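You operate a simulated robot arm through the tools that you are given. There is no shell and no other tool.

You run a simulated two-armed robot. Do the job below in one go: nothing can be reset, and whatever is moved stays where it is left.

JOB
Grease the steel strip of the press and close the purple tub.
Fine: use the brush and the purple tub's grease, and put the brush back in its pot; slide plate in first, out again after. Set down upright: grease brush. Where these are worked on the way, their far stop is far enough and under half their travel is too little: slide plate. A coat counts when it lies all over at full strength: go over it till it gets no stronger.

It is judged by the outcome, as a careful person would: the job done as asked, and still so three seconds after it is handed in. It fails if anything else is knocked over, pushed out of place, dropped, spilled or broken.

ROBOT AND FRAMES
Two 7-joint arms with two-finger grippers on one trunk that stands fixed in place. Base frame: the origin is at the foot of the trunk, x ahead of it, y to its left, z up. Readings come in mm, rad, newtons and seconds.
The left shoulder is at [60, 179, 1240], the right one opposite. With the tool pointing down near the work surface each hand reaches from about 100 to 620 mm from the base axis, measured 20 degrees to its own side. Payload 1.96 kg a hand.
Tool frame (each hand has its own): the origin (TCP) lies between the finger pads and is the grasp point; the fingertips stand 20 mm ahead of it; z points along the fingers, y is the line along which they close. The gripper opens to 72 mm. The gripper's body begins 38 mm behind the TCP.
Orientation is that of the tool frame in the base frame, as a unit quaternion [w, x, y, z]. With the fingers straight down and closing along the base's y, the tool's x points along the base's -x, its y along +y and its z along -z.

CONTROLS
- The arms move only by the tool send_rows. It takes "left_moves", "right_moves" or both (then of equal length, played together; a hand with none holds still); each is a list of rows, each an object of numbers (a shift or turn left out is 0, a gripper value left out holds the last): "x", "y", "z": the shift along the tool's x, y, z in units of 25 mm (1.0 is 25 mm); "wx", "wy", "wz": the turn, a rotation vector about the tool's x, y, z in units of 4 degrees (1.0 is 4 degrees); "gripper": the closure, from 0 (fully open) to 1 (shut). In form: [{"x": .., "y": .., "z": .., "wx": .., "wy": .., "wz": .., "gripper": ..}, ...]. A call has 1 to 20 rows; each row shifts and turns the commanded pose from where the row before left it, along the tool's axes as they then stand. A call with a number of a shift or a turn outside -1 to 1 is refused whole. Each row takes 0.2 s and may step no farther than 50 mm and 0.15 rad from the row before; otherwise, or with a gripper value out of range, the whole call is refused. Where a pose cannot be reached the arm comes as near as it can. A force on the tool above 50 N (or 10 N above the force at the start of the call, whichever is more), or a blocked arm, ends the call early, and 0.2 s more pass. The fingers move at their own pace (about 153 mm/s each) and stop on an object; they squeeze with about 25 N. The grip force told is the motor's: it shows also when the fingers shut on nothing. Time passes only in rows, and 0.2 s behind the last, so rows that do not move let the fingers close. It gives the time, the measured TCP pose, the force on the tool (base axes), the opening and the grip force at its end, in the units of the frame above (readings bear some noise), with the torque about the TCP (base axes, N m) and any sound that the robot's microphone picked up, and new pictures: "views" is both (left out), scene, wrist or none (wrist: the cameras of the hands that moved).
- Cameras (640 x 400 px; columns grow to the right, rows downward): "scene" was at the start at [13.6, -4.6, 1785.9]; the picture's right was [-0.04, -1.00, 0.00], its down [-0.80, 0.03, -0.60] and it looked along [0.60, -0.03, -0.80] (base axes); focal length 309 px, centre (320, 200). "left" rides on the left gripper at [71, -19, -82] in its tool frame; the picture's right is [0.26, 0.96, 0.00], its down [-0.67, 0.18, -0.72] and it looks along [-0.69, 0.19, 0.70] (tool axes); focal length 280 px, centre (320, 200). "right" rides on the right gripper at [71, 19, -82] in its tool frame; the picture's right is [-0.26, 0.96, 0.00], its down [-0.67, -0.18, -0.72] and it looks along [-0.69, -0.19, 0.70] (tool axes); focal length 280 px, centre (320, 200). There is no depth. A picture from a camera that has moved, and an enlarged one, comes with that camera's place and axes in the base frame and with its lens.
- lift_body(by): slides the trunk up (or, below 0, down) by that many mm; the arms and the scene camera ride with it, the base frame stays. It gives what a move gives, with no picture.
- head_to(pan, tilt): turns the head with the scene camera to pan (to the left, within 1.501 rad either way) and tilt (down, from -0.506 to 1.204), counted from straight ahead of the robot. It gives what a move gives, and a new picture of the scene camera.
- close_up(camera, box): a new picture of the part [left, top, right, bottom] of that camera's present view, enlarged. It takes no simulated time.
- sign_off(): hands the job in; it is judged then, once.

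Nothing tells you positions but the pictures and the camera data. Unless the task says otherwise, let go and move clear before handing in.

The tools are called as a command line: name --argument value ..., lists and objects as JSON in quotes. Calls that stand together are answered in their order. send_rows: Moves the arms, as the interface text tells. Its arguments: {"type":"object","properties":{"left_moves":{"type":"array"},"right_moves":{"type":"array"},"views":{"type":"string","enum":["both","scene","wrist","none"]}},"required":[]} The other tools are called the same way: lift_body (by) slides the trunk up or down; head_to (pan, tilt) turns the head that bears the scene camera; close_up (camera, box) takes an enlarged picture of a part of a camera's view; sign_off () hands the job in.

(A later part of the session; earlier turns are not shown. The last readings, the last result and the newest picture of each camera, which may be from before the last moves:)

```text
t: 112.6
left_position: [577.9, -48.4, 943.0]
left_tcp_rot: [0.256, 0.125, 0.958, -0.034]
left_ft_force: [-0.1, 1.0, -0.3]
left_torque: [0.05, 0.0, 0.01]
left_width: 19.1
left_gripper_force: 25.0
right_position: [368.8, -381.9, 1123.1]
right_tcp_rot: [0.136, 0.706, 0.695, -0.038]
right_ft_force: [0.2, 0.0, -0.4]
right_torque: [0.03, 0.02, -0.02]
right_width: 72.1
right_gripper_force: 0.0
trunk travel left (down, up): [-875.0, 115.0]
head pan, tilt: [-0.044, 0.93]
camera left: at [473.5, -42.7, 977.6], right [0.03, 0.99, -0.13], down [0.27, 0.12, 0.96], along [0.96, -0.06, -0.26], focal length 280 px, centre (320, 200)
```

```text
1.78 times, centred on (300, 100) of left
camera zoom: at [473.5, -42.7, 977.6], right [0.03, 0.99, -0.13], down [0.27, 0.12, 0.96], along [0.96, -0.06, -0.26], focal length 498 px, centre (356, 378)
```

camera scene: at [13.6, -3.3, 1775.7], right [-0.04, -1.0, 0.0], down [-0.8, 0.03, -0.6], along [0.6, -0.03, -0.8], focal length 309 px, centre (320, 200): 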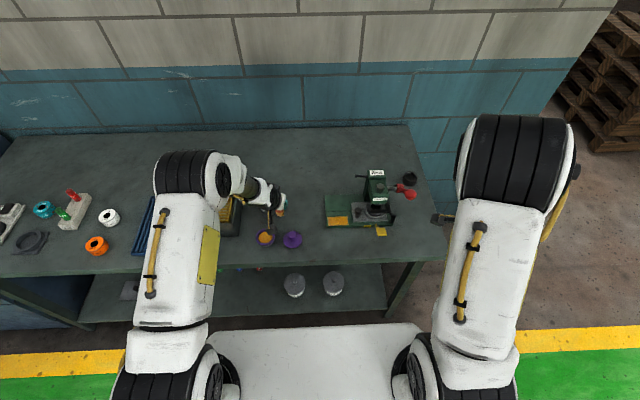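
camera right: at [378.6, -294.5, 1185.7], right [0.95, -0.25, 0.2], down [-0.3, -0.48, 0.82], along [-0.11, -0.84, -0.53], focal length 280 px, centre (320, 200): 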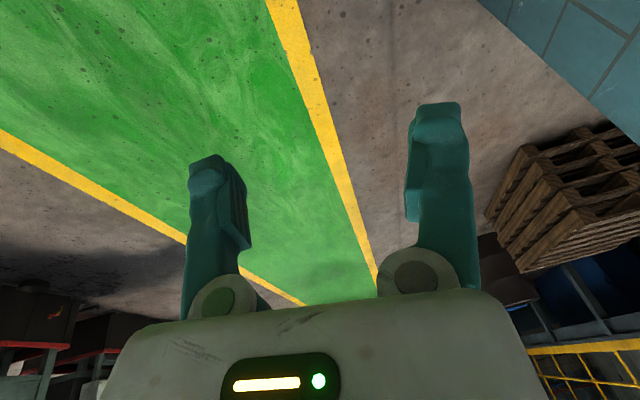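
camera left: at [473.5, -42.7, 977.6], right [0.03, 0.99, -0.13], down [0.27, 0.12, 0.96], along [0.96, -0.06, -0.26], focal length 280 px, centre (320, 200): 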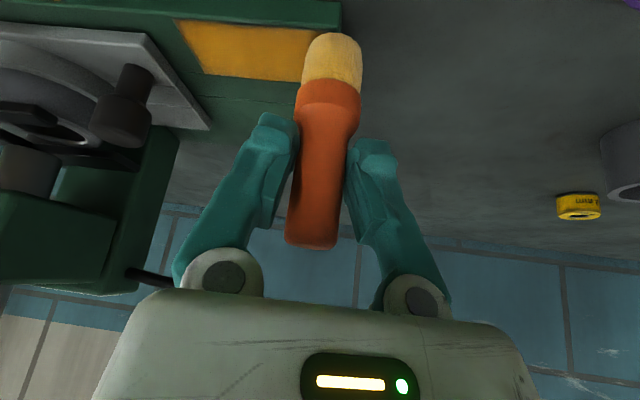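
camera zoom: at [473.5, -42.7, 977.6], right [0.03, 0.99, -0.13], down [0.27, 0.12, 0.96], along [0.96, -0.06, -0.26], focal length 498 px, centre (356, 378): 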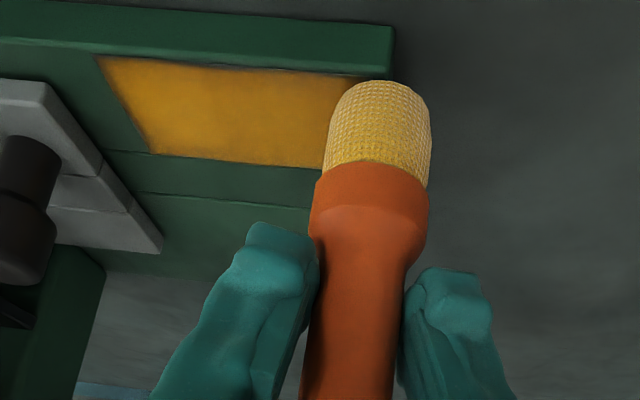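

I'll lower to light contact and sweep crosswise lanes from the near end toward the plate.

send_rows --left_moves '[{"x": 0.066, "z": 0.114}, {"x": -0.3346, "y": 0.1035, "z": 0.1932}, {"x": -0.3346, "y": 0.1035, "z": 0.1932}, {"x": -0.3346, "y": 0.1035, "z": 0.1932}, {"x": -0.0806, "y": -0.3478, "z": 0.0466}, {"x": 0.3346, "y": -0.1035, "z": -0.1932}, {"x": 0.3346, "y": -0.1035, "z": -0.1932}, {"x": 0.3346, "y": -0.1035, "z": -0.1932}, {"x": -0.0806, "y": -0.3478, "z": 0.0466}, {"x": -0.3346, "y": 0.1035, "z": 0.1932}, {"x": -0.3346, "y": 0.1035, "z": 0.1932}, {"x": -0.3346, "y": 0.1035, "z": 0.1932}, {"x": -0.0806, "y": -0.3478, "z": 0.0466}, {"x": 0.3346, "y": -0.1035, "z": -0.1932}, {"x": 0.3346, "y": -0.1035, "z": -0.1932}, {"x": 0.3346, "y": -0.1035, "z": -0.1932}, {"x": -0.0806, "y": -0.3478, "z": 0.0466}]' --views "none"

close_up --camera "left" --box '[140, 0, 500, 200]'

```text
t: 116.2
left_position: [578.2, -86.7, 936.2]
left_tcp_rot: [0.256, 0.127, 0.958, -0.034]
left_ft_force: [0.4, 0.5, 1.6]
left_torque: [0.01, 0.01, -0.02]
left_width: 19.3
left_gripper_force: 25.1
right_position: [367.2, -384.9, 1123.1]
right_tcp_rot: [0.135, 0.705, 0.695, -0.037]
right_ft_force: [-0.4, 0.4, -0.3]
right_torque: [0.01, 0.02, 0.01]
right_width: 72.1
right_gripper_force: 0.0
trunk travel left (down, up): [-875.0, 115.0]
head pan, tilt: [-0.044, 0.93]
```

```text
1.78 times, centred on (320, 100) of left
camera zoom: at [473.7, -80.3, 972.8], right [0.03, 0.99, -0.13], down [0.27, 0.12, 0.96], along [0.96, -0.06, -0.26], focal length 498 px, centre (320, 378)
```

zoom: 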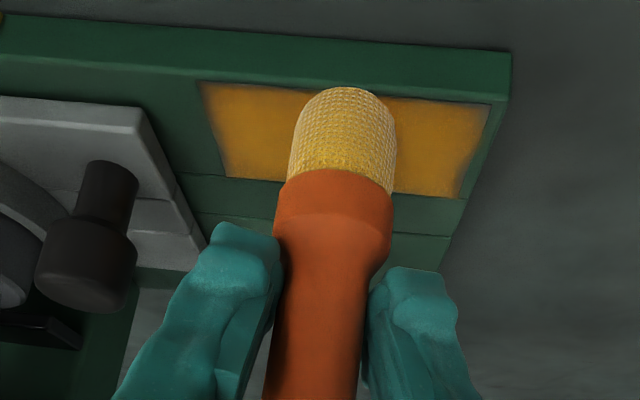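

I'll finish the remaining crosswise lanes toward the plate end with light pressure.

send_rows --left_moves '[{"x": -0.3146, "y": 0.1035, "z": 0.2282}, {"x": -0.3346, "y": 0.1035, "z": 0.1932}, {"x": -0.3346, "y": 0.1035, "z": 0.1932}, {"x": -0.0806, "y": -0.3478, "z": 0.0466}, {"x": 0.3346, "y": -0.1035, "z": -0.1932}, {"x": 0.3346, "y": -0.1035, "z": -0.1932}, {"x": 0.3346, "y": -0.1035, "z": -0.1932}, {"x": -0.0806, "y": -0.3478, "z": 0.0466}, {"x": -0.3346, "y": 0.1035, "z": 0.1932}, {"x": -0.3346, "y": 0.1035, "z": 0.1932}, {"x": -0.3346, "y": 0.1035, "z": 0.1932}, {"x": -0.0806, "y": -0.3478, "z": 0.0466}, {"x": 0.3346, "y": -0.1035, "z": -0.1932}, {"x": 0.3346, "y": -0.1035, "z": -0.1932}, {"x": 0.3346, "y": -0.1035, "z": -0.1932}, {"x": -0.0806, "y": -0.3478, "z": 0.0466}, {"x": -0.3346, "y": 0.1035, "z": 0.1932}, {"x": -0.3346, "y": 0.1035, "z": 0.1932}]' --views "none"

close_up --camera "left" --box '[160, 0, 520, 200]'

```text
t: 120.0
left_position: [597.1, -120.5, 937.0]
left_tcp_rot: [0.256, 0.125, 0.958, -0.033]
left_ft_force: [-4.8, 7.5, 5.4]
left_torque: [-0.01, 0.15, -0.08]
left_width: 19.3
left_gripper_force: 24.9
right_position: [367.7, -382.3, 1123.9]
right_tcp_rot: [0.136, 0.705, 0.695, -0.037]
right_ft_force: [0.1, -0.7, 0.7]
right_torque: [0.0, 0.01, 0.01]
right_width: 71.7
right_gripper_force: 0.1
trunk travel left (down, up): [-875.0, 115.0]
head pan, tilt: [-0.044, 0.93]
```

```text
1.78 times, centred on (340, 100) of left
camera zoom: at [491.7, -114.3, 973.1], right [0.03, 0.99, -0.13], down [0.27, 0.12, 0.96], along [0.96, -0.06, -0.26], focal length 498 px, centre (284, 378)
```

zoom: 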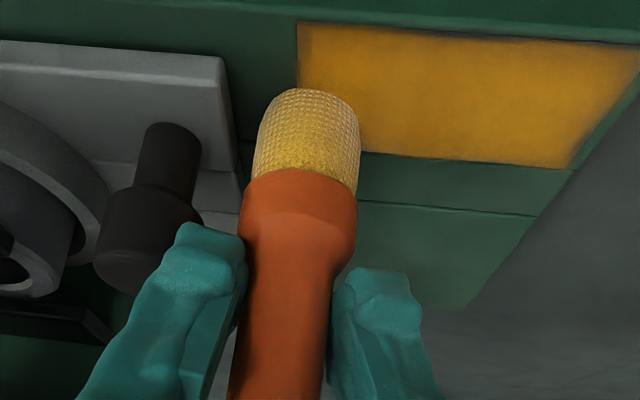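

Some lateral friction there; I'll lift off now and inspect again from the same head view.

send_rows --left_moves '[{"x": -0.44, "z": -0.762}, {"x": -0.44, "z": -0.762}, {"x": -0.44, "z": -0.762}, {"x": 0.224, "y": 0.966, "z": -0.13}, {"x": 0.224, "y": 0.966, "z": -0.13}, {"x": 0.224, "y": 0.966, "z": -0.13}, {"x": 0.224, "y": 0.966, "z": -0.13}, {"x": 0.224, "y": 0.966, "z": -0.13}, {"x": 0.224, "y": 0.966, "z": -0.13}, {"x": 0.224, "y": 0.966, "z": -0.13}, {"x": 0.224, "y": 0.966, "z": -0.13}, {"x": 0.224, "y": 0.966, "z": -0.13}]' --views "none"

close_up --camera "scene" --box '[326, 212, 354, 230]'

close_up --camera "scene" --box '[322, 200, 372, 235]'

close_up --camera "left" --box '[220, 0, 440, 240]'

```text
t: 122.6
left_position: [598.9, 101.0, 1002.6]
left_tcp_rot: [0.256, 0.126, 0.958, -0.035]
left_ft_force: [-0.6, 0.0, -0.7]
left_torque: [0.02, 0.0, 0.01]
left_width: 19.6
left_gripper_force: 24.7
right_position: [367.6, -382.7, 1123.1]
right_tcp_rot: [0.135, 0.705, 0.695, -0.037]
right_ft_force: [-0.7, -0.6, 0.5]
right_torque: [-0.01, 0.02, -0.03]
right_width: 72.2
right_gripper_force: 0.0
trunk travel left (down, up): [-875.0, 115.0]
head pan, tilt: [-0.044, 0.93]
```

```text
16.00 times, centred on (340, 221) of scene
camera zoom: at [13.6, -3.3, 1775.7], right [-0.04, -1.0, 0.0], down [-0.8, 0.03, -0.6], along [0.6, -0.03, -0.8], focal length 4943 px, centre (0, -136)
```

zoom: 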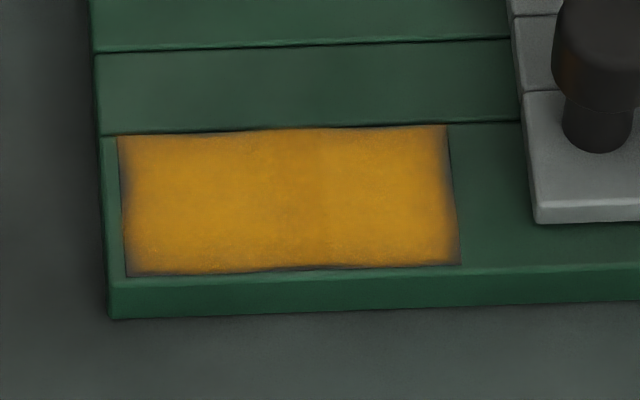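

```text
11.43 times, centred on (347, 218) of scene
camera zoom: at [13.6, -3.3, 1775.7], right [-0.04, -1.0, 0.0], down [-0.8, 0.03, -0.6], along [0.6, -0.03, -0.8], focal length 3530 px, centre (11, 0)
```

zoom: 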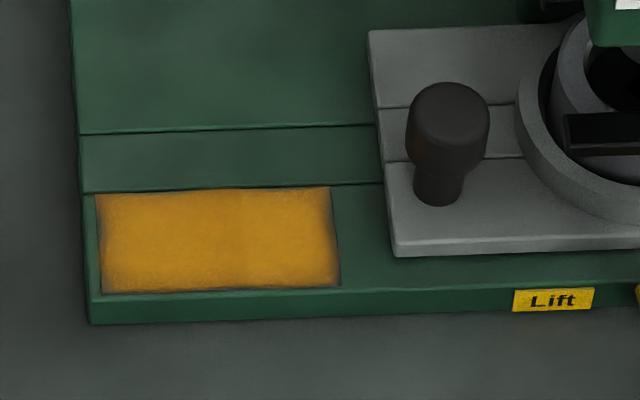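

```text
1.67 times, centred on (330, 120) of left
camera zoom: at [493.7, 108.4, 1038.6], right [0.03, 0.99, -0.13], down [0.27, 0.12, 0.96], along [0.96, -0.06, -0.26], focal length 467 px, centre (303, 333)
```

zoom: 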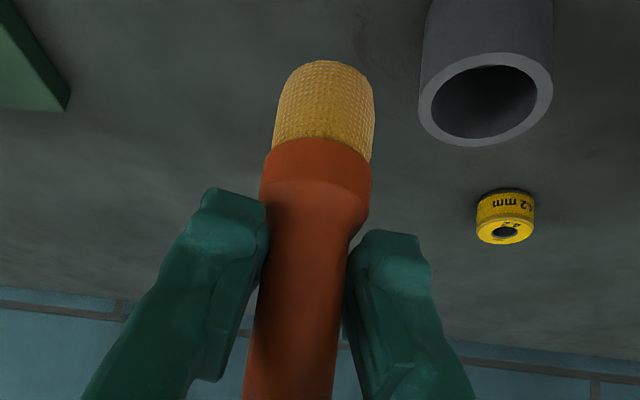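

The head view before and after this round looks the same, so the coat is about saturated. I'll enlarge the two ends to make sure their rims aren't undercoated.

close_up --camera "scene" --box '[328, 214, 337, 226]'

close_up --camera "scene" --box '[340, 214, 349, 226]'

```text
16.00 times, centred on (332, 220) of scene
camera zoom: at [13.6, -3.3, 1775.7], right [-0.04, -1.0, 0.0], down [-0.8, 0.03, -0.6], along [0.6, -0.03, -0.8], focal length 4943 px, centre (120, -120)
```

zoom: 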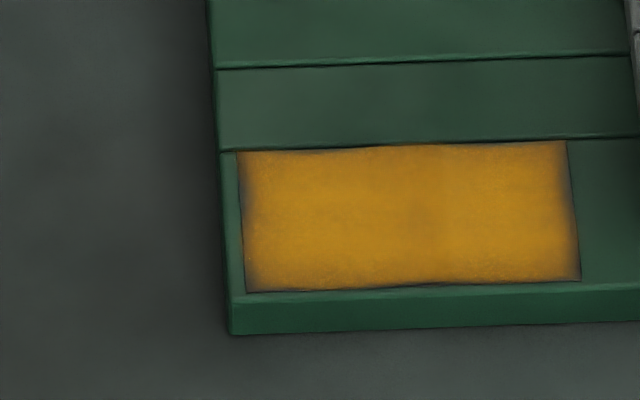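

```text
16.00 times, centred on (344, 220) of scene
camera zoom: at [13.6, -3.3, 1775.7], right [-0.04, -1.0, 0.0], down [-0.8, 0.03, -0.6], along [0.6, -0.03, -0.8], focal length 4943 px, centre (-72, -120)
```

zoom: 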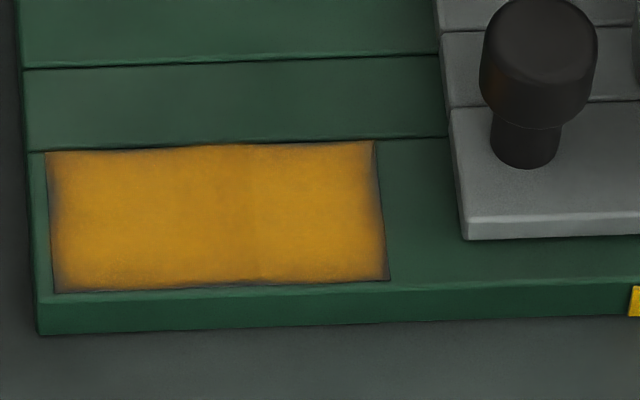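

The ends still show a faint soft rim. I'll place the bristle's centre right over each end line and repeat crosswise there to be sure.

send_rows --left_moves '[{"x": -0.097, "y": -0.88, "z": 0.056}, {"x": -0.097, "y": -0.88, "z": 0.056}, {"x": -0.097, "y": -0.88, "z": 0.056}, {"x": -0.097, "y": -0.88, "z": 0.056}, {"x": -0.097, "y": -0.88, "z": 0.056}, {"x": -0.097, "y": -0.88, "z": 0.056}, {"x": -0.097, "y": -0.88, "z": 0.056}, {"x": 0.424, "z": 0.734}, {"x": 0.424, "z": 0.734}, {"x": 0.424, "z": 0.734}, {"x": 0.03, "z": 0.052}, {}]' --views "none"

close_up --camera "left" --box '[120, 0, 480, 200]'

```text
t: 125.2
left_position: [575.1, -52.6, 938.7]
left_tcp_rot: [0.256, 0.126, 0.958, -0.034]
left_ft_force: [-0.2, -0.2, 1.6]
left_torque: [0.02, 0.01, 0.0]
left_width: 19.4
left_gripper_force: 25.4
right_position: [368.3, -383.7, 1123.1]
right_tcp_rot: [0.134, 0.706, 0.695, -0.037]
right_ft_force: [-0.4, -0.1, -0.1]
right_torque: [0.03, -0.01, 0.0]
right_width: 72.0
right_gripper_force: 0.0
trunk travel left (down, up): [-875.0, 115.0]
head pan, tilt: [-0.044, 0.93]
```

```text
1.78 times, centred on (300, 100) of left
camera zoom: at [471.6, -45.5, 973.1], right [0.03, 0.99, -0.13], down [0.27, 0.12, 0.96], along [0.96, -0.06, -0.26], focal length 498 px, centre (356, 378)
```

zoom: 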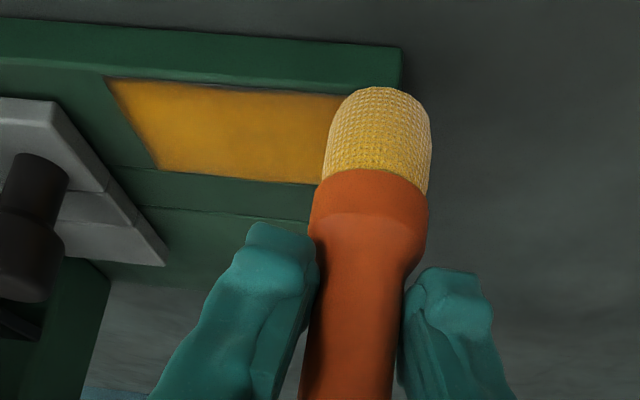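

I'll stroke crosswise both ways here, then run the front edge to the plate end.

send_rows --left_moves '[{"x": 0.014, "z": 0.024}, {"x": -0.234, "y": 0.0725, "z": 0.135}, {"x": -0.234, "y": 0.0725, "z": 0.135}, {"x": -0.234, "y": 0.0725, "z": 0.135}, {"x": -0.234, "y": 0.0725, "z": 0.135}, {"x": -0.234, "y": 0.0725, "z": 0.135}, {"x": 0.234, "y": -0.0725, "z": -0.135}, {"x": 0.234, "y": -0.0725, "z": -0.135}, {"x": 0.234, "y": -0.0725, "z": -0.135}, {"x": 0.234, "y": -0.0725, "z": -0.135}, {"x": -0.08, "y": -0.349, "z": 0.0469}, {"x": -0.08, "y": -0.349, "z": 0.0469}, {"x": -0.08, "y": -0.349, "z": 0.0469}, {"x": -0.08, "y": -0.349, "z": 0.0469}, {"x": -0.08, "y": -0.349, "z": 0.0469}, {"x": -0.08, "y": -0.349, "z": 0.0469}, {"x": -0.08, "y": -0.349, "z": 0.0469}, {"x": -0.075, "y": -0.325, "z": 0.0436}]' --views "none"

close_up --camera "left" --box '[160, 0, 520, 200]'

```text
t: 129.0
left_position: [581.4, -122.2, 938.0]
left_tcp_rot: [0.257, 0.126, 0.957, -0.034]
left_ft_force: [-0.1, 4.1, 12.4]
left_torque: [0.12, -0.01, -0.01]
left_width: 19.3
left_gripper_force: 25.2
right_position: [367.2, -383.2, 1123.9]
right_tcp_rot: [0.136, 0.705, 0.695, -0.036]
right_ft_force: [-1.3, 0.0, -0.5]
right_torque: [-0.01, 0.04, 0.03]
right_width: 71.9
right_gripper_force: 0.0
trunk travel left (down, up): [-875.0, 115.0]
head pan, tilt: [-0.044, 0.93]
```

```text
1.78 times, centred on (340, 100) of left
camera zoom: at [477.9, -116.5, 972.6], right [0.03, 0.99, -0.13], down [0.27, 0.12, 0.96], along [0.96, -0.06, -0.26], focal length 498 px, centre (284, 378)
```

zoom: 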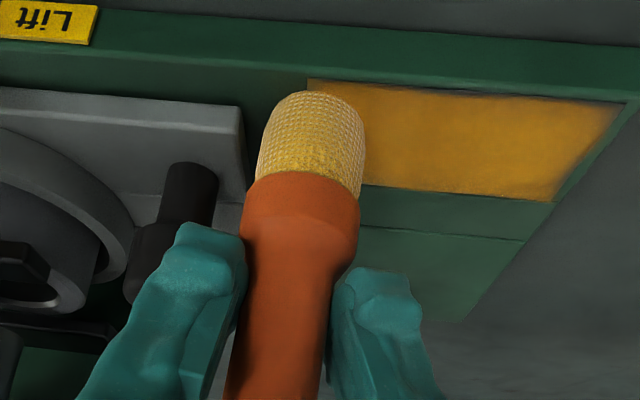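

send_rows --left_moves '[{"x": -0.034, "y": -0.077, "z": -0.018}, {"x": -0.2075, "y": 0.0642, "z": 0.1198}, {"x": -0.2075, "y": 0.0642, "z": 0.1198}, {"x": -0.2075, "y": 0.0642, "z": 0.1198}, {"x": -0.2075, "y": 0.0642, "z": 0.1198}, {"x": 0.2075, "y": -0.0642, "z": -0.1198}, {"x": 0.2075, "y": -0.0642, "z": -0.1198}, {"x": 0.2075, "y": -0.0642, "z": -0.1198}, {"x": 0.2075, "y": -0.0642, "z": -0.1198}, {"x": -0.44, "z": -0.762}, {"x": -0.44, "z": -0.762}, {"x": -0.44, "z": -0.762}, {"x": 0.224, "y": 0.966, "z": -0.13}, {"x": 0.224, "y": 0.966, "z": -0.13}, {"x": 0.224, "y": 0.966, "z": -0.13}, {"x": 0.224, "y": 0.966, "z": -0.13}, {"x": 0.224, "y": 0.966, "z": -0.13}, {"x": 0.224, "y": 0.966, "z": -0.13}, {"x": 0.224, "y": 0.966, "z": -0.13}, {"x": 0.224, "y": 0.966, "z": -0.13}]' --views "wrist"

close_up --camera "scene" --box '[326, 212, 354, 230]'

close_up --camera "left" --box '[220, 0, 440, 240]'

```text
t: 133.2
left_position: [583.7, 76.0, 1000.2]
left_tcp_rot: [0.255, 0.126, 0.958, -0.034]
left_ft_force: [0.0, -0.1, -0.7]
left_torque: [-0.01, 0.01, 0.0]
left_width: 19.0
left_gripper_force: 25.5
right_position: [366.6, -381.9, 1121.7]
right_tcp_rot: [0.136, 0.706, 0.694, -0.037]
right_ft_force: [-0.2, 0.6, -0.8]
right_torque: [-0.03, 0.02, -0.04]
right_width: 71.9
right_gripper_force: 0.1
trunk travel left (down, up): [-875.0, 115.0]
head pan, tilt: [-0.044, 0.93]
camera left: at [478.8, 82.4, 1036.5], right [0.03, 0.99, -0.13], down [0.27, 0.12, 0.96], along [0.96, -0.07, -0.26], focal length 280 px, centre (320, 200)
```

left: 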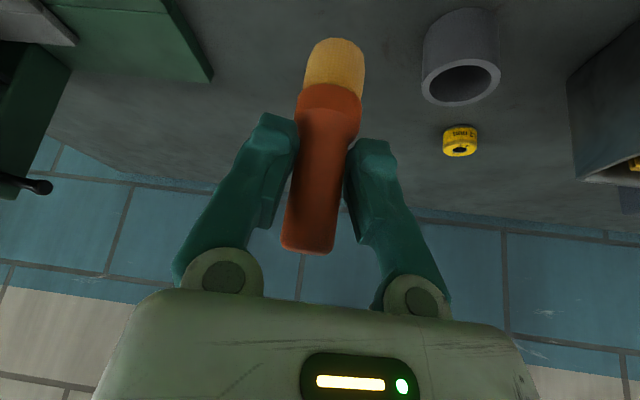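

```text
16.00 times, centred on (340, 221) of scene
camera zoom: at [13.6, -3.3, 1775.7], right [-0.04, -1.0, 0.0], down [-0.8, 0.03, -0.6], along [0.6, -0.03, -0.8], focal length 4943 px, centre (0, -136)
```

zoom: 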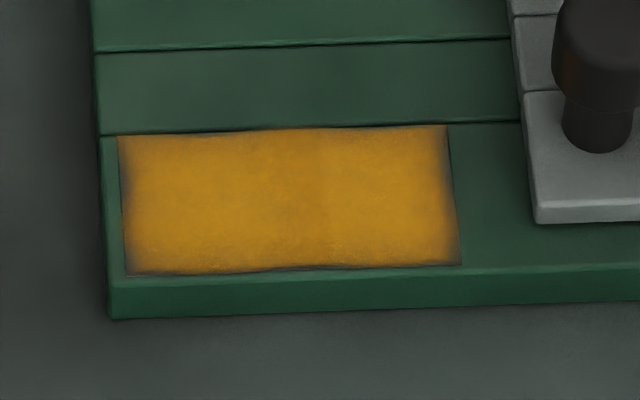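

```text
1.67 times, centred on (330, 120) of left
camera zoom: at [478.8, 82.4, 1036.5], right [0.03, 0.99, -0.13], down [0.27, 0.12, 0.96], along [0.96, -0.07, -0.26], focal length 467 px, centre (303, 333)
```

zoom: 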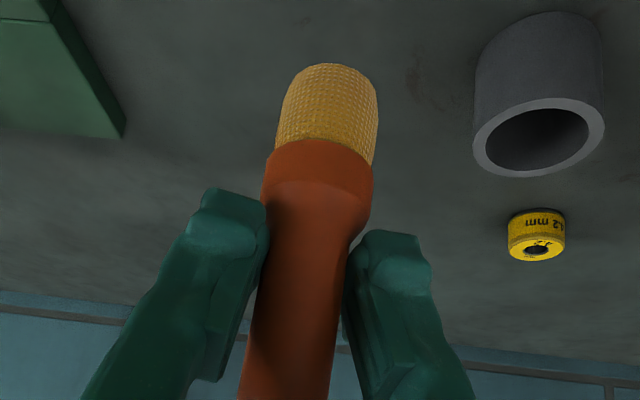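

The coat is unchanged after this extra pass, so it's at full strength. Now the brush goes back: I'll undo the yaw, raise it a little, and carry it over the pot (centre about (643, 155), rim z≈901).

send_rows --left_moves '[{"wx": -0.469, "wz": -0.8125}, {"wx": -0.469, "wz": -0.8125}, {"wx": -0.469, "wz": -0.8125}, {"wx": -0.469, "wz": -0.8125}, {"x": -0.4, "z": -0.693}, {"x": -0.505, "y": 0.81, "z": 0.2914}, {"x": -0.505, "y": 0.81, "z": 0.2914}, {"x": -0.505, "y": 0.81, "z": 0.2914}, {"x": -0.505, "y": 0.81, "z": 0.2914}, {}]' --views "both"

close_up --camera "left" --box '[220, 0, 440, 140]'

close_up --camera "scene" --box '[220, 170, 340, 250]'

```text
t: 135.4
left_position: [640.4, 154.1, 1023.9]
left_tcp_rot: [0.259, 0.0, 0.966, 0.0]
left_ft_force: [0.4, 0.2, -0.4]
left_torque: [-0.01, 0.03, -0.01]
left_width: 19.4
left_gripper_force: 25.2
right_position: [367.8, -385.3, 1122.8]
right_tcp_rot: [0.134, 0.705, 0.695, -0.037]
right_ft_force: [-0.8, 0.0, -0.7]
right_torque: [0.0, 0.0, 0.04]
right_width: 71.9
right_gripper_force: 0.1
trunk travel left (down, up): [-875.0, 115.0]
head pan, tilt: [-0.044, 0.93]
camera scene: at [13.3, -5.4, 1775.7], right [-0.04, -1.0, 0.0], down [-0.8, 0.04, -0.6], along [0.6, -0.03, -0.8], focal length 309 px, centre (320, 200)
camera left: at [537.7, 134.2, 1059.0], right [-0.23, 0.96, -0.13], down [0.23, 0.18, 0.96], along [0.95, 0.19, -0.26], focal length 280 px, centre (320, 200)
```

scene: 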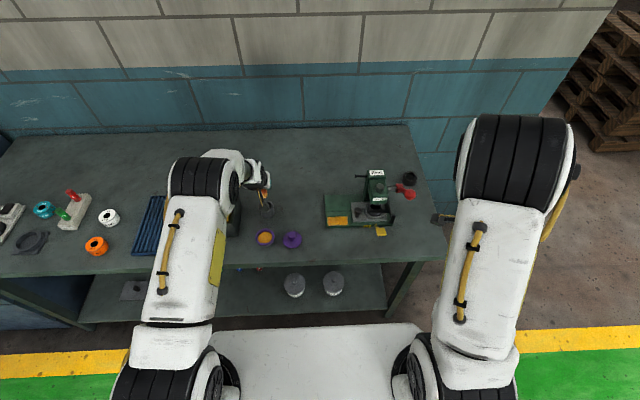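
left: 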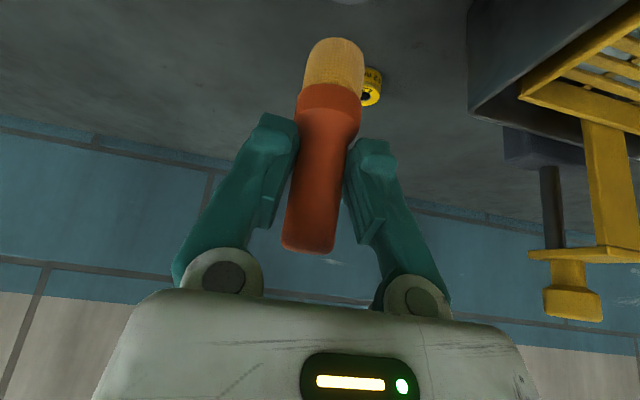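

```text
2.86 times, centred on (330, 70) of left
camera zoom: at [537.7, 134.2, 1059.0], right [-0.23, 0.96, -0.13], down [0.23, 0.18, 0.96], along [0.95, 0.19, -0.26], focal length 801 px, centre (291, 571)
```

zoom: 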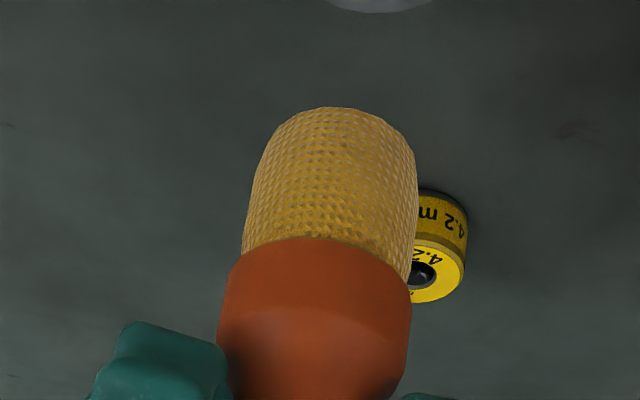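

```text
5.00 times, centred on (280, 210) of scene
camera zoom: at [13.3, -5.4, 1775.7], right [-0.04, -1.0, 0.0], down [-0.8, 0.04, -0.6], along [0.6, -0.03, -0.8], focal length 1545 px, centre (520, 150)
```

zoom: 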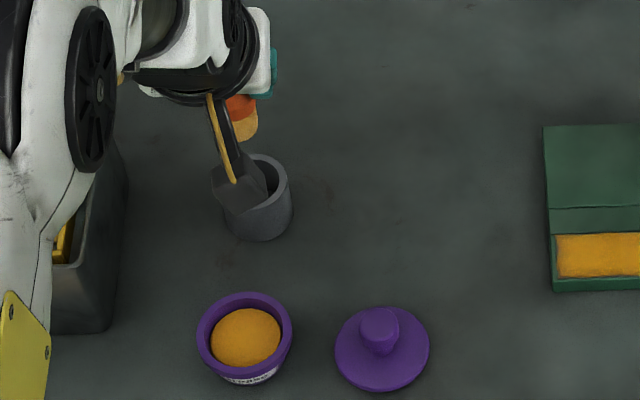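

The brush is upright over the pot. I'll lower it to just above the rim and check alignment in the wrist view.

send_rows --left_moves '[{"x": 0.35, "z": 0.606}, {"x": 0.35, "z": 0.606}, {"x": 0.28, "z": 0.485}, {}]' --views "none"

close_up --camera "left" --box '[220, 0, 440, 140]'

close_up --camera "scene" --box '[240, 180, 300, 225]'

```text
t: 136.4
left_position: [642.0, 155.3, 973.9]
left_tcp_rot: [0.259, 0.0, 0.966, 0.0]
left_ft_force: [-0.1, -0.4, -0.9]
left_torque: [0.0, -0.02, 0.01]
left_width: 19.3
left_gripper_force: 24.5
right_position: [367.8, -384.0, 1123.4]
right_tcp_rot: [0.135, 0.705, 0.695, -0.038]
right_ft_force: [-0.3, 0.2, 0.1]
right_torque: [-0.01, -0.04, 0.0]
right_width: 72.1
right_gripper_force: 0.0
trunk travel left (down, up): [-875.0, 115.0]
head pan, tilt: [-0.044, 0.93]
```

```text
2.86 times, centred on (330, 70) of left
camera zoom: at [538.5, 135.0, 1009.6], right [-0.23, 0.96, -0.13], down [0.23, 0.18, 0.96], along [0.95, 0.19, -0.26], focal length 801 px, centre (291, 571)
```

zoom: 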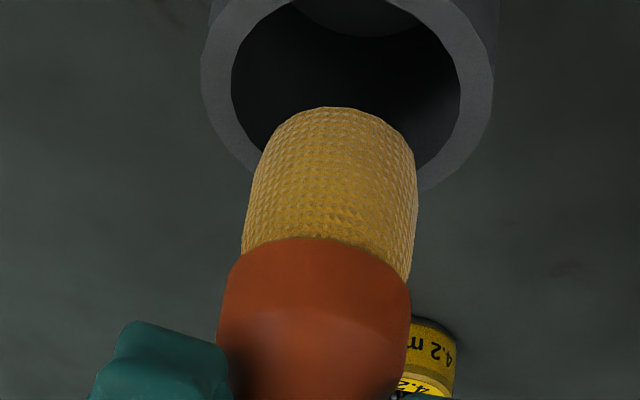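

```text
8.89 times, centred on (270, 202) of scene
camera zoom: at [13.7, -4.6, 1775.7], right [-0.04, -1.0, 0.0], down [-0.8, 0.03, -0.6], along [0.6, -0.03, -0.8], focal length 2746 px, centre (764, 178)
```

zoom: 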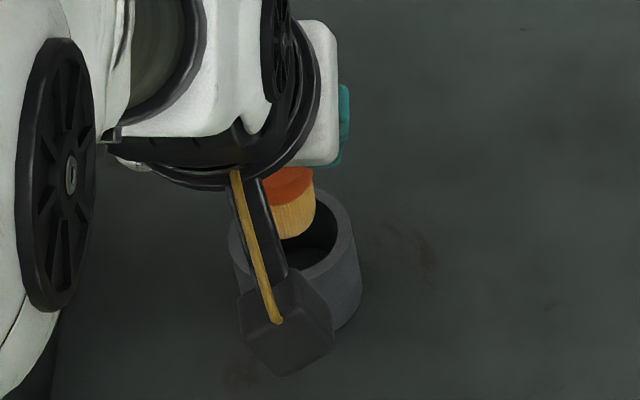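

The bristle lines up with the pot's centre (about (642, 153)) with roughly 6 mm clearance all round. I'll lower it in, watching for side force.

send_rows --left_moves '[{"x": 0.2, "z": 0.3464}, {"x": 0.2, "z": 0.3464}, {"x": 0.2, "z": 0.3464}, {"x": 0.12, "z": 0.208}, {}]' --views "wrist"

```text
t: 137.6
left_position: [640.9, 155.2, 937.4]
left_tcp_rot: [0.259, 0.001, 0.966, 0.0]
left_ft_force: [-0.4, 0.1, 0.3]
left_torque: [0.05, 0.02, -0.01]
left_width: 19.5
left_gripper_force: 24.9
right_position: [367.4, -382.1, 1123.1]
right_tcp_rot: [0.135, 0.706, 0.695, -0.038]
right_ft_force: [-0.2, -0.4, 0.1]
right_torque: [0.0, 0.03, 0.04]
right_width: 72.1
right_gripper_force: 0.1
trunk travel left (down, up): [-875.0, 115.0]
head pan, tilt: [-0.044, 0.93]
camera left: at [537.8, 134.7, 973.4], right [-0.23, 0.96, -0.13], down [0.23, 0.18, 0.96], along [0.95, 0.19, -0.26], focal length 280 px, centre (320, 200)
```

left: 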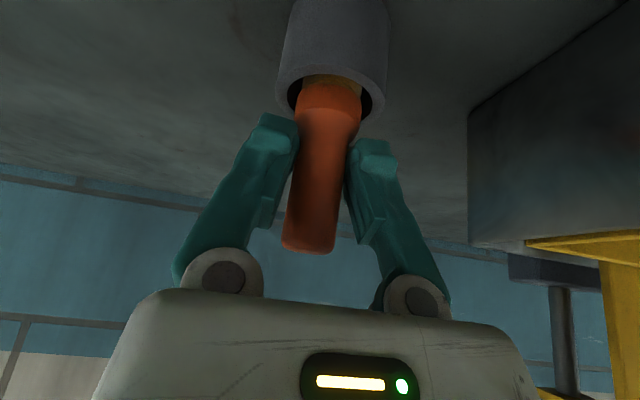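

It's inside the pot without side load. I'll continue down in small steps until it touches the floor or the fingers near the rim.

send_rows --left_moves '[{"x": 0.08, "z": 0.1386}, {"x": 0.06, "z": 0.1039}, {}]' --views "none"

close_up --camera "left" --box '[240, 40, 400, 160]'

```text
t: 138.4
left_position: [641.1, 155.6, 931.6]
left_tcp_rot: [0.259, 0.0, 0.966, 0.0]
left_ft_force: [-0.3, 0.4, -0.3]
left_torque: [-0.03, 0.02, -0.03]
left_width: 19.4
left_gripper_force: 25.1
right_position: [367.0, -383.4, 1121.4]
right_tcp_rot: [0.135, 0.706, 0.694, -0.037]
right_ft_force: [-0.4, 0.2, -0.4]
right_torque: [0.01, 0.01, -0.01]
right_width: 72.2
right_gripper_force: 0.1
trunk travel left (down, up): [-875.0, 115.0]
head pan, tilt: [-0.044, 0.93]
```

```text
3.33 times, centred on (320, 100) of left
camera zoom: at [538.6, 134.4, 967.0], right [-0.23, 0.96, -0.13], down [0.23, 0.18, 0.96], along [0.95, 0.19, -0.26], focal length 935 px, centre (320, 533)
```

zoom: 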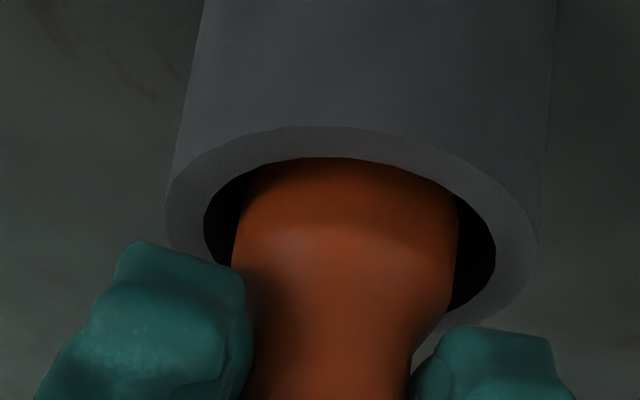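

send_rows --left_moves '[{"x": 0.04, "z": 0.0693}, {"x": 0.03, "z": 0.052}, {}]' --views "none"

close_up --camera "left" --box '[240, 40, 400, 160]'

```text
t: 139.2
left_position: [642.8, 154.4, 927.1]
left_tcp_rot: [0.259, 0.0, 0.966, 0.001]
left_ft_force: [-0.1, -0.8, -0.9]
left_torque: [0.02, 0.04, 0.0]
left_width: 19.3
left_gripper_force: 24.9
right_position: [368.3, -383.4, 1121.6]
right_tcp_rot: [0.134, 0.706, 0.694, -0.037]
right_ft_force: [-0.1, 0.6, -0.2]
right_torque: [-0.02, 0.0, 0.03]
right_width: 72.1
right_gripper_force: 0.1
trunk travel left (down, up): [-875.0, 115.0]
head pan, tilt: [-0.044, 0.93]
```

```text
3.33 times, centred on (320, 100) of left
camera zoom: at [539.2, 134.5, 962.8], right [-0.23, 0.96, -0.13], down [0.23, 0.18, 0.96], along [0.95, 0.19, -0.26], focal length 935 px, centre (320, 533)
```

zoom: 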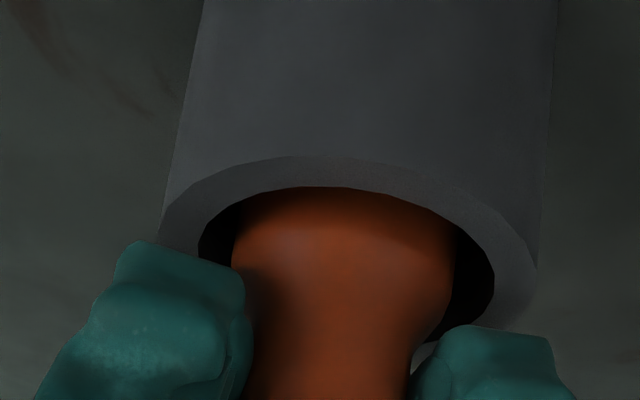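

send_rows --left_moves '[{"x": 0.03, "z": 0.052}, {}]' --views "none"

```text
t: 139.8
left_position: [642.2, 154.8, 926.0]
left_tcp_rot: [0.26, 0.0, 0.966, 0.0]
left_ft_force: [-0.2, 0.8, 8.0]
left_torque: [-0.01, -0.09, 0.03]
left_width: 19.3
left_gripper_force: 24.6
right_position: [366.8, -384.1, 1121.6]
right_tcp_rot: [0.136, 0.706, 0.694, -0.037]
right_ft_force: [0.9, 0.3, -0.7]
right_torque: [0.03, -0.03, -0.02]
right_width: 72.0
right_gripper_force: 0.1
trunk travel left (down, up): [-875.0, 115.0]
head pan, tilt: [-0.044, 0.93]
```

The brush has touched the pot floor (8 N). I'll ease off half a millimetre, open the fingers, and withdraw along the tool axis.

send_rows --left_moves '[{"x": -0.014, "z": -0.024}, {"gripper": 0.3}, {"gripper": 0.3}, {"gripper": 0.3}, {"z": -0.4}, {"z": -0.8}, {"z": -1}, {"z": -1}, {"z": -1}]' --views "both"

close_up --camera "left" --box '[220, 0, 440, 160]'

```text
t: 141.8
left_position: [589.1, 153.8, 1018.0]
left_tcp_rot: [0.259, 0.001, 0.966, 0.0]
left_ft_force: [0.0, 0.1, 0.4]
left_torque: [-0.01, 0.0, 0.01]
left_width: 50.4
left_gripper_force: 0.1
right_position: [367.1, -382.6, 1122.9]
right_tcp_rot: [0.135, 0.705, 0.695, -0.036]
right_ft_force: [0.5, -0.6, 0.7]
right_torque: [0.01, -0.01, 0.0]
right_width: 71.9
right_gripper_force: 0.1
trunk travel left (down, up): [-875.0, 115.0]
head pan, tilt: [-0.044, 0.93]
camera scene: at [12.3, -4.9, 1775.7], right [-0.04, -1.0, 0.0], down [-0.8, 0.03, -0.6], along [0.6, -0.03, -0.8], focal length 309 px, centre (320, 200)
camera left: at [485.4, 133.9, 1053.7], right [-0.23, 0.96, -0.13], down [0.23, 0.18, 0.96], along [0.95, 0.19, -0.26], focal length 280 px, centre (320, 200)
```

scene: 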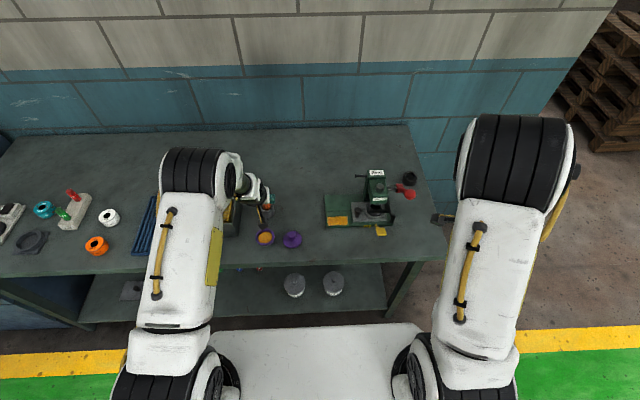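
left: 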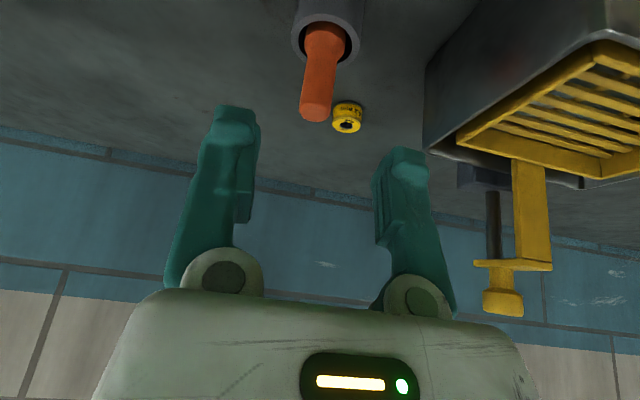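

```text
2.50 times, centred on (330, 80) of left
camera zoom: at [485.4, 133.9, 1053.7], right [-0.23, 0.96, -0.13], down [0.23, 0.18, 0.96], along [0.95, 0.19, -0.26], focal length 701 px, centre (295, 500)
```

zoom: 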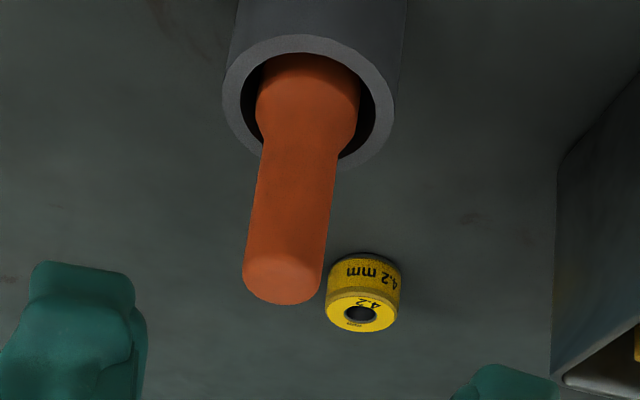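

The brush stands upright in its pot. Next the right hand returns along its old path to the slide plate's knob, while the left hand backs off a little.

send_rows --left_moves '[{"z": -1}, {"z": -1}, {"z": -1}, {}, {}, {}, {}, {}, {}, {}, {}]' --right_moves '[{"x": 1}, {"x": 1}, {"x": 1}, {"x": 1}, {"x": 1}, {"x": 1}, {"x": 1}, {"x": 1}, {"x": 1}, {"x": 1}, {"x": 1}]' --views "none"

send_rows --right_moves '[{"y": 1, "z": 0.2}, {"y": 1, "z": 0.2}, {"y": 1, "z": 0.2}, {"y": 1, "z": 0.2}, {"y": 1, "z": 0.2}, {"y": 1, "z": 0.2}, {"y": 1, "z": 0.2}, {"y": 1, "z": 0.2}, {}]' --views "both"

```text
t: 144.2
left_position: [551.7, 157.0, 1082.2]
left_tcp_rot: [0.258, -0.001, 0.966, -0.001]
left_ft_force: [0.3, 0.6, -0.3]
left_torque: [-0.01, 0.01, 0.02]
left_width: 50.3
left_gripper_force: 0.0
right_position: [377.0, -117.7, 1056.9]
right_tcp_rot: [0.136, 0.706, 0.694, -0.037]
right_ft_force: [0.3, 0.6, -0.1]
right_torque: [-0.01, -0.02, 0.02]
right_width: 71.9
right_gripper_force: 0.1
trunk travel left (down, up): [-875.0, 115.0]
head pan, tilt: [-0.044, 0.93]
```

```text
t: 146.2
left_position: [551.7, 157.2, 1082.5]
left_tcp_rot: [0.259, 0.0, 0.966, 0.0]
left_ft_force: [-0.5, 0.2, -0.4]
left_torque: [0.0, -0.03, 0.0]
left_width: 50.4
left_gripper_force: 0.1
right_position: [579.8, -127.0, 1046.4]
right_tcp_rot: [0.135, 0.706, 0.694, -0.037]
right_ft_force: [-0.2, -0.5, 0.2]
right_torque: [-0.01, 0.0, 0.0]
right_width: 71.9
right_gripper_force: 0.1
trunk travel left (down, up): [-875.0, 115.0]
head pan, tilt: [-0.044, 0.93]
camera scene: at [12.9, -4.4, 1775.7], right [-0.04, -1.0, 0.0], down [-0.8, 0.03, -0.6], along [0.6, -0.03, -0.8], focal length 309 px, centre (320, 200)
camera right: at [590.1, -37.8, 1109.3], right [0.95, -0.25, 0.2], down [-0.3, -0.48, 0.82], along [-0.11, -0.84, -0.53], focal length 280 px, centre (320, 200)
```

scene: 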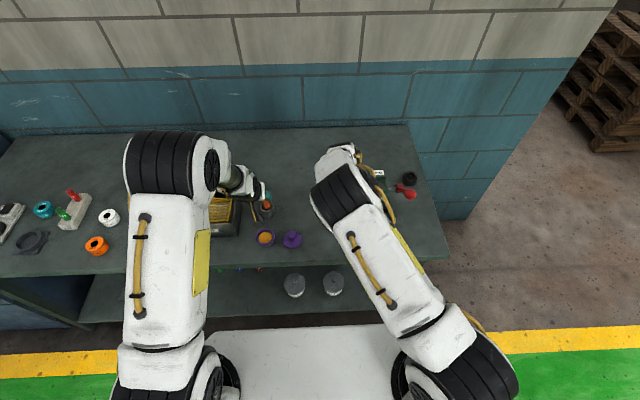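
right: 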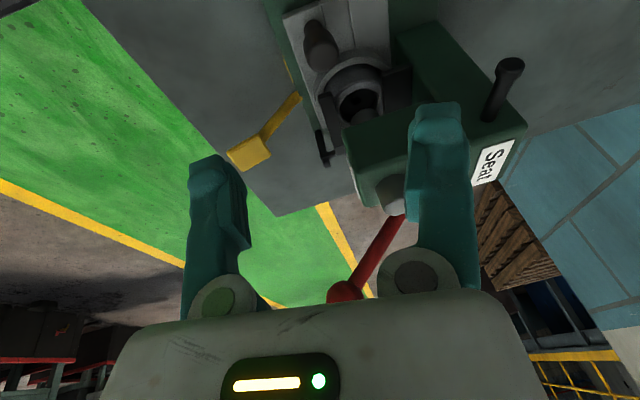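

The view matches the one when I backed out, so the knob hasn't moved. I'll go straight back down along the tool axis and close on it.

send_rows --right_moves '[{"z": 1}, {"z": 1}, {"z": 1}, {"z": 1}, {"z": 1}, {"z": 0.6}, {}]' --views "wrist"

```text
t: 147.8
left_position: [553.0, 156.4, 1082.0]
left_tcp_rot: [0.259, -0.001, 0.966, 0.0]
left_ft_force: [-0.2, 0.3, -0.6]
left_torque: [0.0, -0.01, 0.01]
left_width: 50.1
left_gripper_force: 0.1
right_position: [600.4, -160.8, 910.8]
right_tcp_rot: [0.135, 0.706, 0.695, -0.038]
right_ft_force: [0.4, 1.0, -0.3]
right_torque: [0.0, 0.0, -0.02]
right_width: 71.9
right_gripper_force: 0.0
trunk travel left (down, up): [-875.0, 115.0]
head pan, tilt: [-0.044, 0.93]
camera right: at [610.0, -70.9, 973.9], right [0.95, -0.25, 0.2], down [-0.3, -0.48, 0.82], along [-0.11, -0.84, -0.53], focal length 280 px, centre (320, 200)
```

right: 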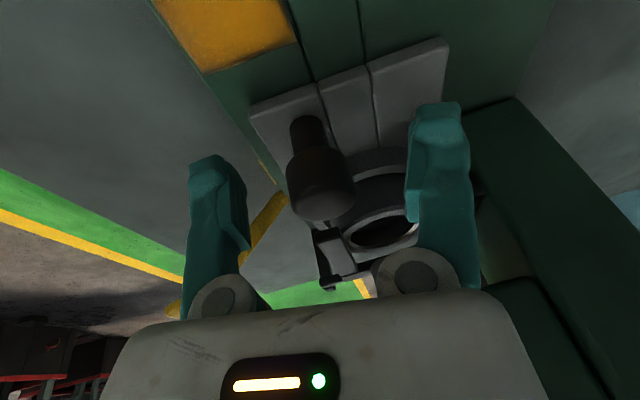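

send_rows --right_moves '[{"gripper": 1}, {"gripper": 1}, {"gripper": 1}, {"x": 0.2329, "z": -0.058}, {"x": 0.2329, "z": -0.058}, {"x": 0.2329, "z": -0.058}, {"x": 0.2329, "z": -0.058}, {"x": 0.2329, "z": -0.058}]' --views "wrist"

```text
t: 149.6
left_position: [553.6, 156.2, 1082.9]
left_tcp_rot: [0.258, 0.001, 0.966, 0.0]
left_ft_force: [0.0, 0.4, 0.3]
left_torque: [-0.02, 0.0, 0.0]
left_width: 50.2
left_gripper_force: 0.1
right_position: [600.2, -129.7, 910.9]
right_tcp_rot: [0.134, 0.706, 0.694, -0.037]
right_ft_force: [-5.6, 0.6, -8.2]
right_torque: [-0.13, 0.24, -0.04]
right_width: 17.5
right_gripper_force: 39.7
trunk travel left (down, up): [-875.0, 115.0]
head pan, tilt: [-0.044, 0.93]
camera right: at [609.8, -40.5, 973.7], right [0.95, -0.25, 0.2], down [-0.3, -0.48, 0.82], along [-0.11, -0.84, -0.53], focal length 280 px, centre (320, 200)
```

right: 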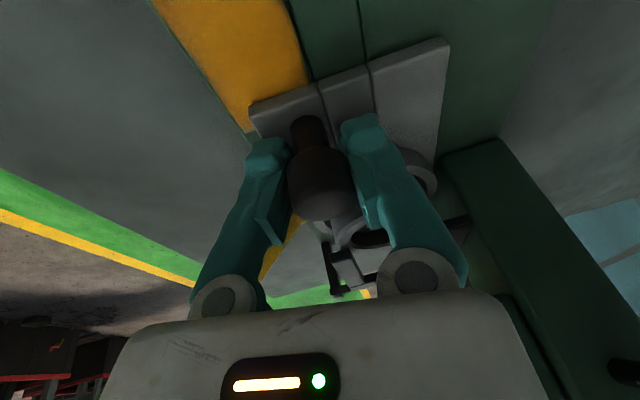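

The plate follows. I'll keep pulling it out toward its original position.

send_rows --right_moves '[{"x": 0.2329, "z": -0.058}, {"x": 0.2329, "z": -0.058}, {"x": 0.2329, "z": -0.058}, {"x": 0.2329, "z": -0.058}, {"x": 0.2329, "z": -0.058}, {"x": 0.2329, "z": -0.058}, {"x": 0.2329, "z": -0.058}, {"x": 0.2329, "z": -0.058}, {"x": 0.2329, "z": -0.058}]' --views "wrist"

```text
t: 151.6
left_position: [554.5, 156.9, 1081.1]
left_tcp_rot: [0.258, 0.0, 0.966, 0.0]
left_ft_force: [-0.6, 0.6, -1.0]
left_torque: [-0.03, -0.01, 0.0]
left_width: 50.4
left_gripper_force: 0.1
right_position: [599.8, -77.4, 910.6]
right_tcp_rot: [0.133, 0.706, 0.695, -0.039]
right_ft_force: [-10.1, 0.5, -31.1]
right_torque: [0.19, 0.17, 0.07]
right_width: 17.9
right_gripper_force: 40.2
trunk travel left (down, up): [-875.0, 115.0]
head pan, tilt: [-0.044, 0.93]
camera right: at [610.1, 13.4, 973.7], right [0.95, -0.25, 0.19], down [-0.3, -0.48, 0.82], along [-0.12, -0.84, -0.53], focal length 280 px, centre (320, 200)
```

right: 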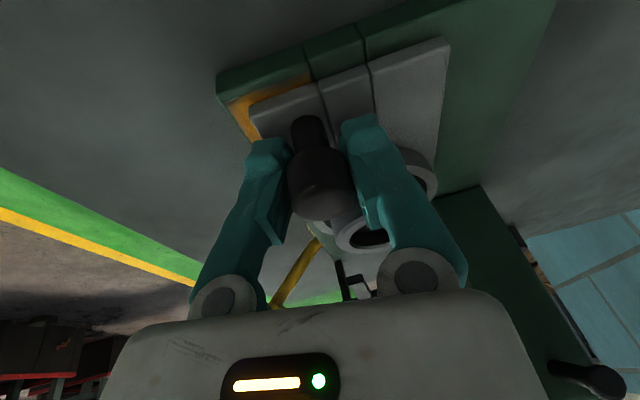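

The pull has built up some upward load (31 N), so I'll correct height and x slightly before the last few millimetres.

send_rows --right_moves '[{"x": 0.024, "y": -0.04, "z": 0.1}, {"x": 0.1164, "z": -0.029}, {"x": 0.1164, "z": -0.029}, {"x": 0.1164, "z": -0.029}]' --views "wrist"

```text
t: 152.6
left_position: [553.7, 153.8, 1082.4]
left_tcp_rot: [0.258, 0.001, 0.966, 0.0]
left_ft_force: [0.1, -1.1, 0.0]
left_torque: [0.03, 0.02, 0.0]
left_width: 50.5
left_gripper_force: 0.0
right_position: [598.8, -69.9, 910.3]
right_tcp_rot: [0.137, 0.706, 0.694, -0.036]
right_ft_force: [0.7, -12.2, -4.1]
right_torque: [-0.25, 0.36, 0.2]
right_width: 17.5
right_gripper_force: 40.4
trunk travel left (down, up): [-875.0, 115.0]
head pan, tilt: [-0.044, 0.93]
camera right: at [609.5, 19.0, 973.8], right [0.95, -0.25, 0.2], down [-0.3, -0.48, 0.82], along [-0.11, -0.84, -0.53], focal length 280 px, centre (320, 200)
```

right: 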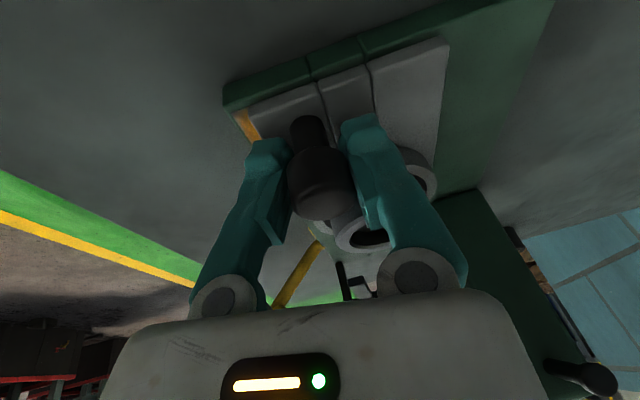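

The plate is back against its outer stop at y≈-70, where it started. I'll relax, let go and back out.

send_rows --right_moves '[{"x": 0.04, "z": -0.01}, {"x": -0.08, "z": 0.02}, {"gripper": 0}, {"gripper": 0}, {"gripper": 0}, {"z": -0.6}, {"z": -1}, {"z": -1}, {"z": -1}, {"z": -1}, {"z": -1}]' --views "both"

```text
t: 155.0
left_position: [552.3, 157.3, 1082.4]
left_tcp_rot: [0.258, -0.001, 0.966, 0.001]
left_ft_force: [-0.2, 1.1, 0.0]
left_torque: [-0.01, 0.04, -0.02]
left_width: 50.5
left_gripper_force: 0.1
right_position: [579.0, -32.6, 1044.5]
right_tcp_rot: [0.135, 0.706, 0.694, -0.036]
right_ft_force: [0.5, -0.5, 1.0]
right_torque: [0.02, -0.03, -0.02]
right_width: 72.2
right_gripper_force: 0.0
trunk travel left (down, up): [-875.0, 115.0]
head pan, tilt: [-0.044, 0.93]
camera scene: at [12.7, -4.0, 1775.7], right [-0.04, -1.0, 0.0], down [-0.8, 0.03, -0.6], along [0.6, -0.03, -0.8], focal length 309 px, centre (320, 200)
camera right: at [589.6, 56.2, 1107.9], right [0.95, -0.25, 0.2], down [-0.3, -0.48, 0.82], along [-0.11, -0.84, -0.53], focal length 280 px, centre (320, 200)
```

scene: 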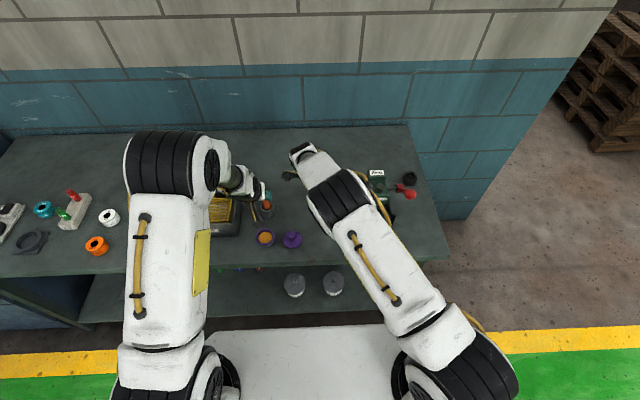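
right: 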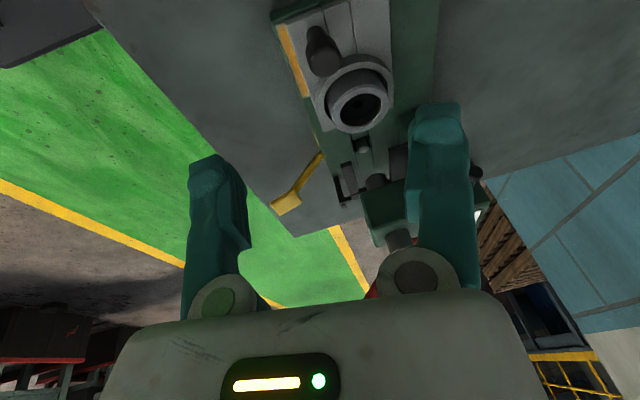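

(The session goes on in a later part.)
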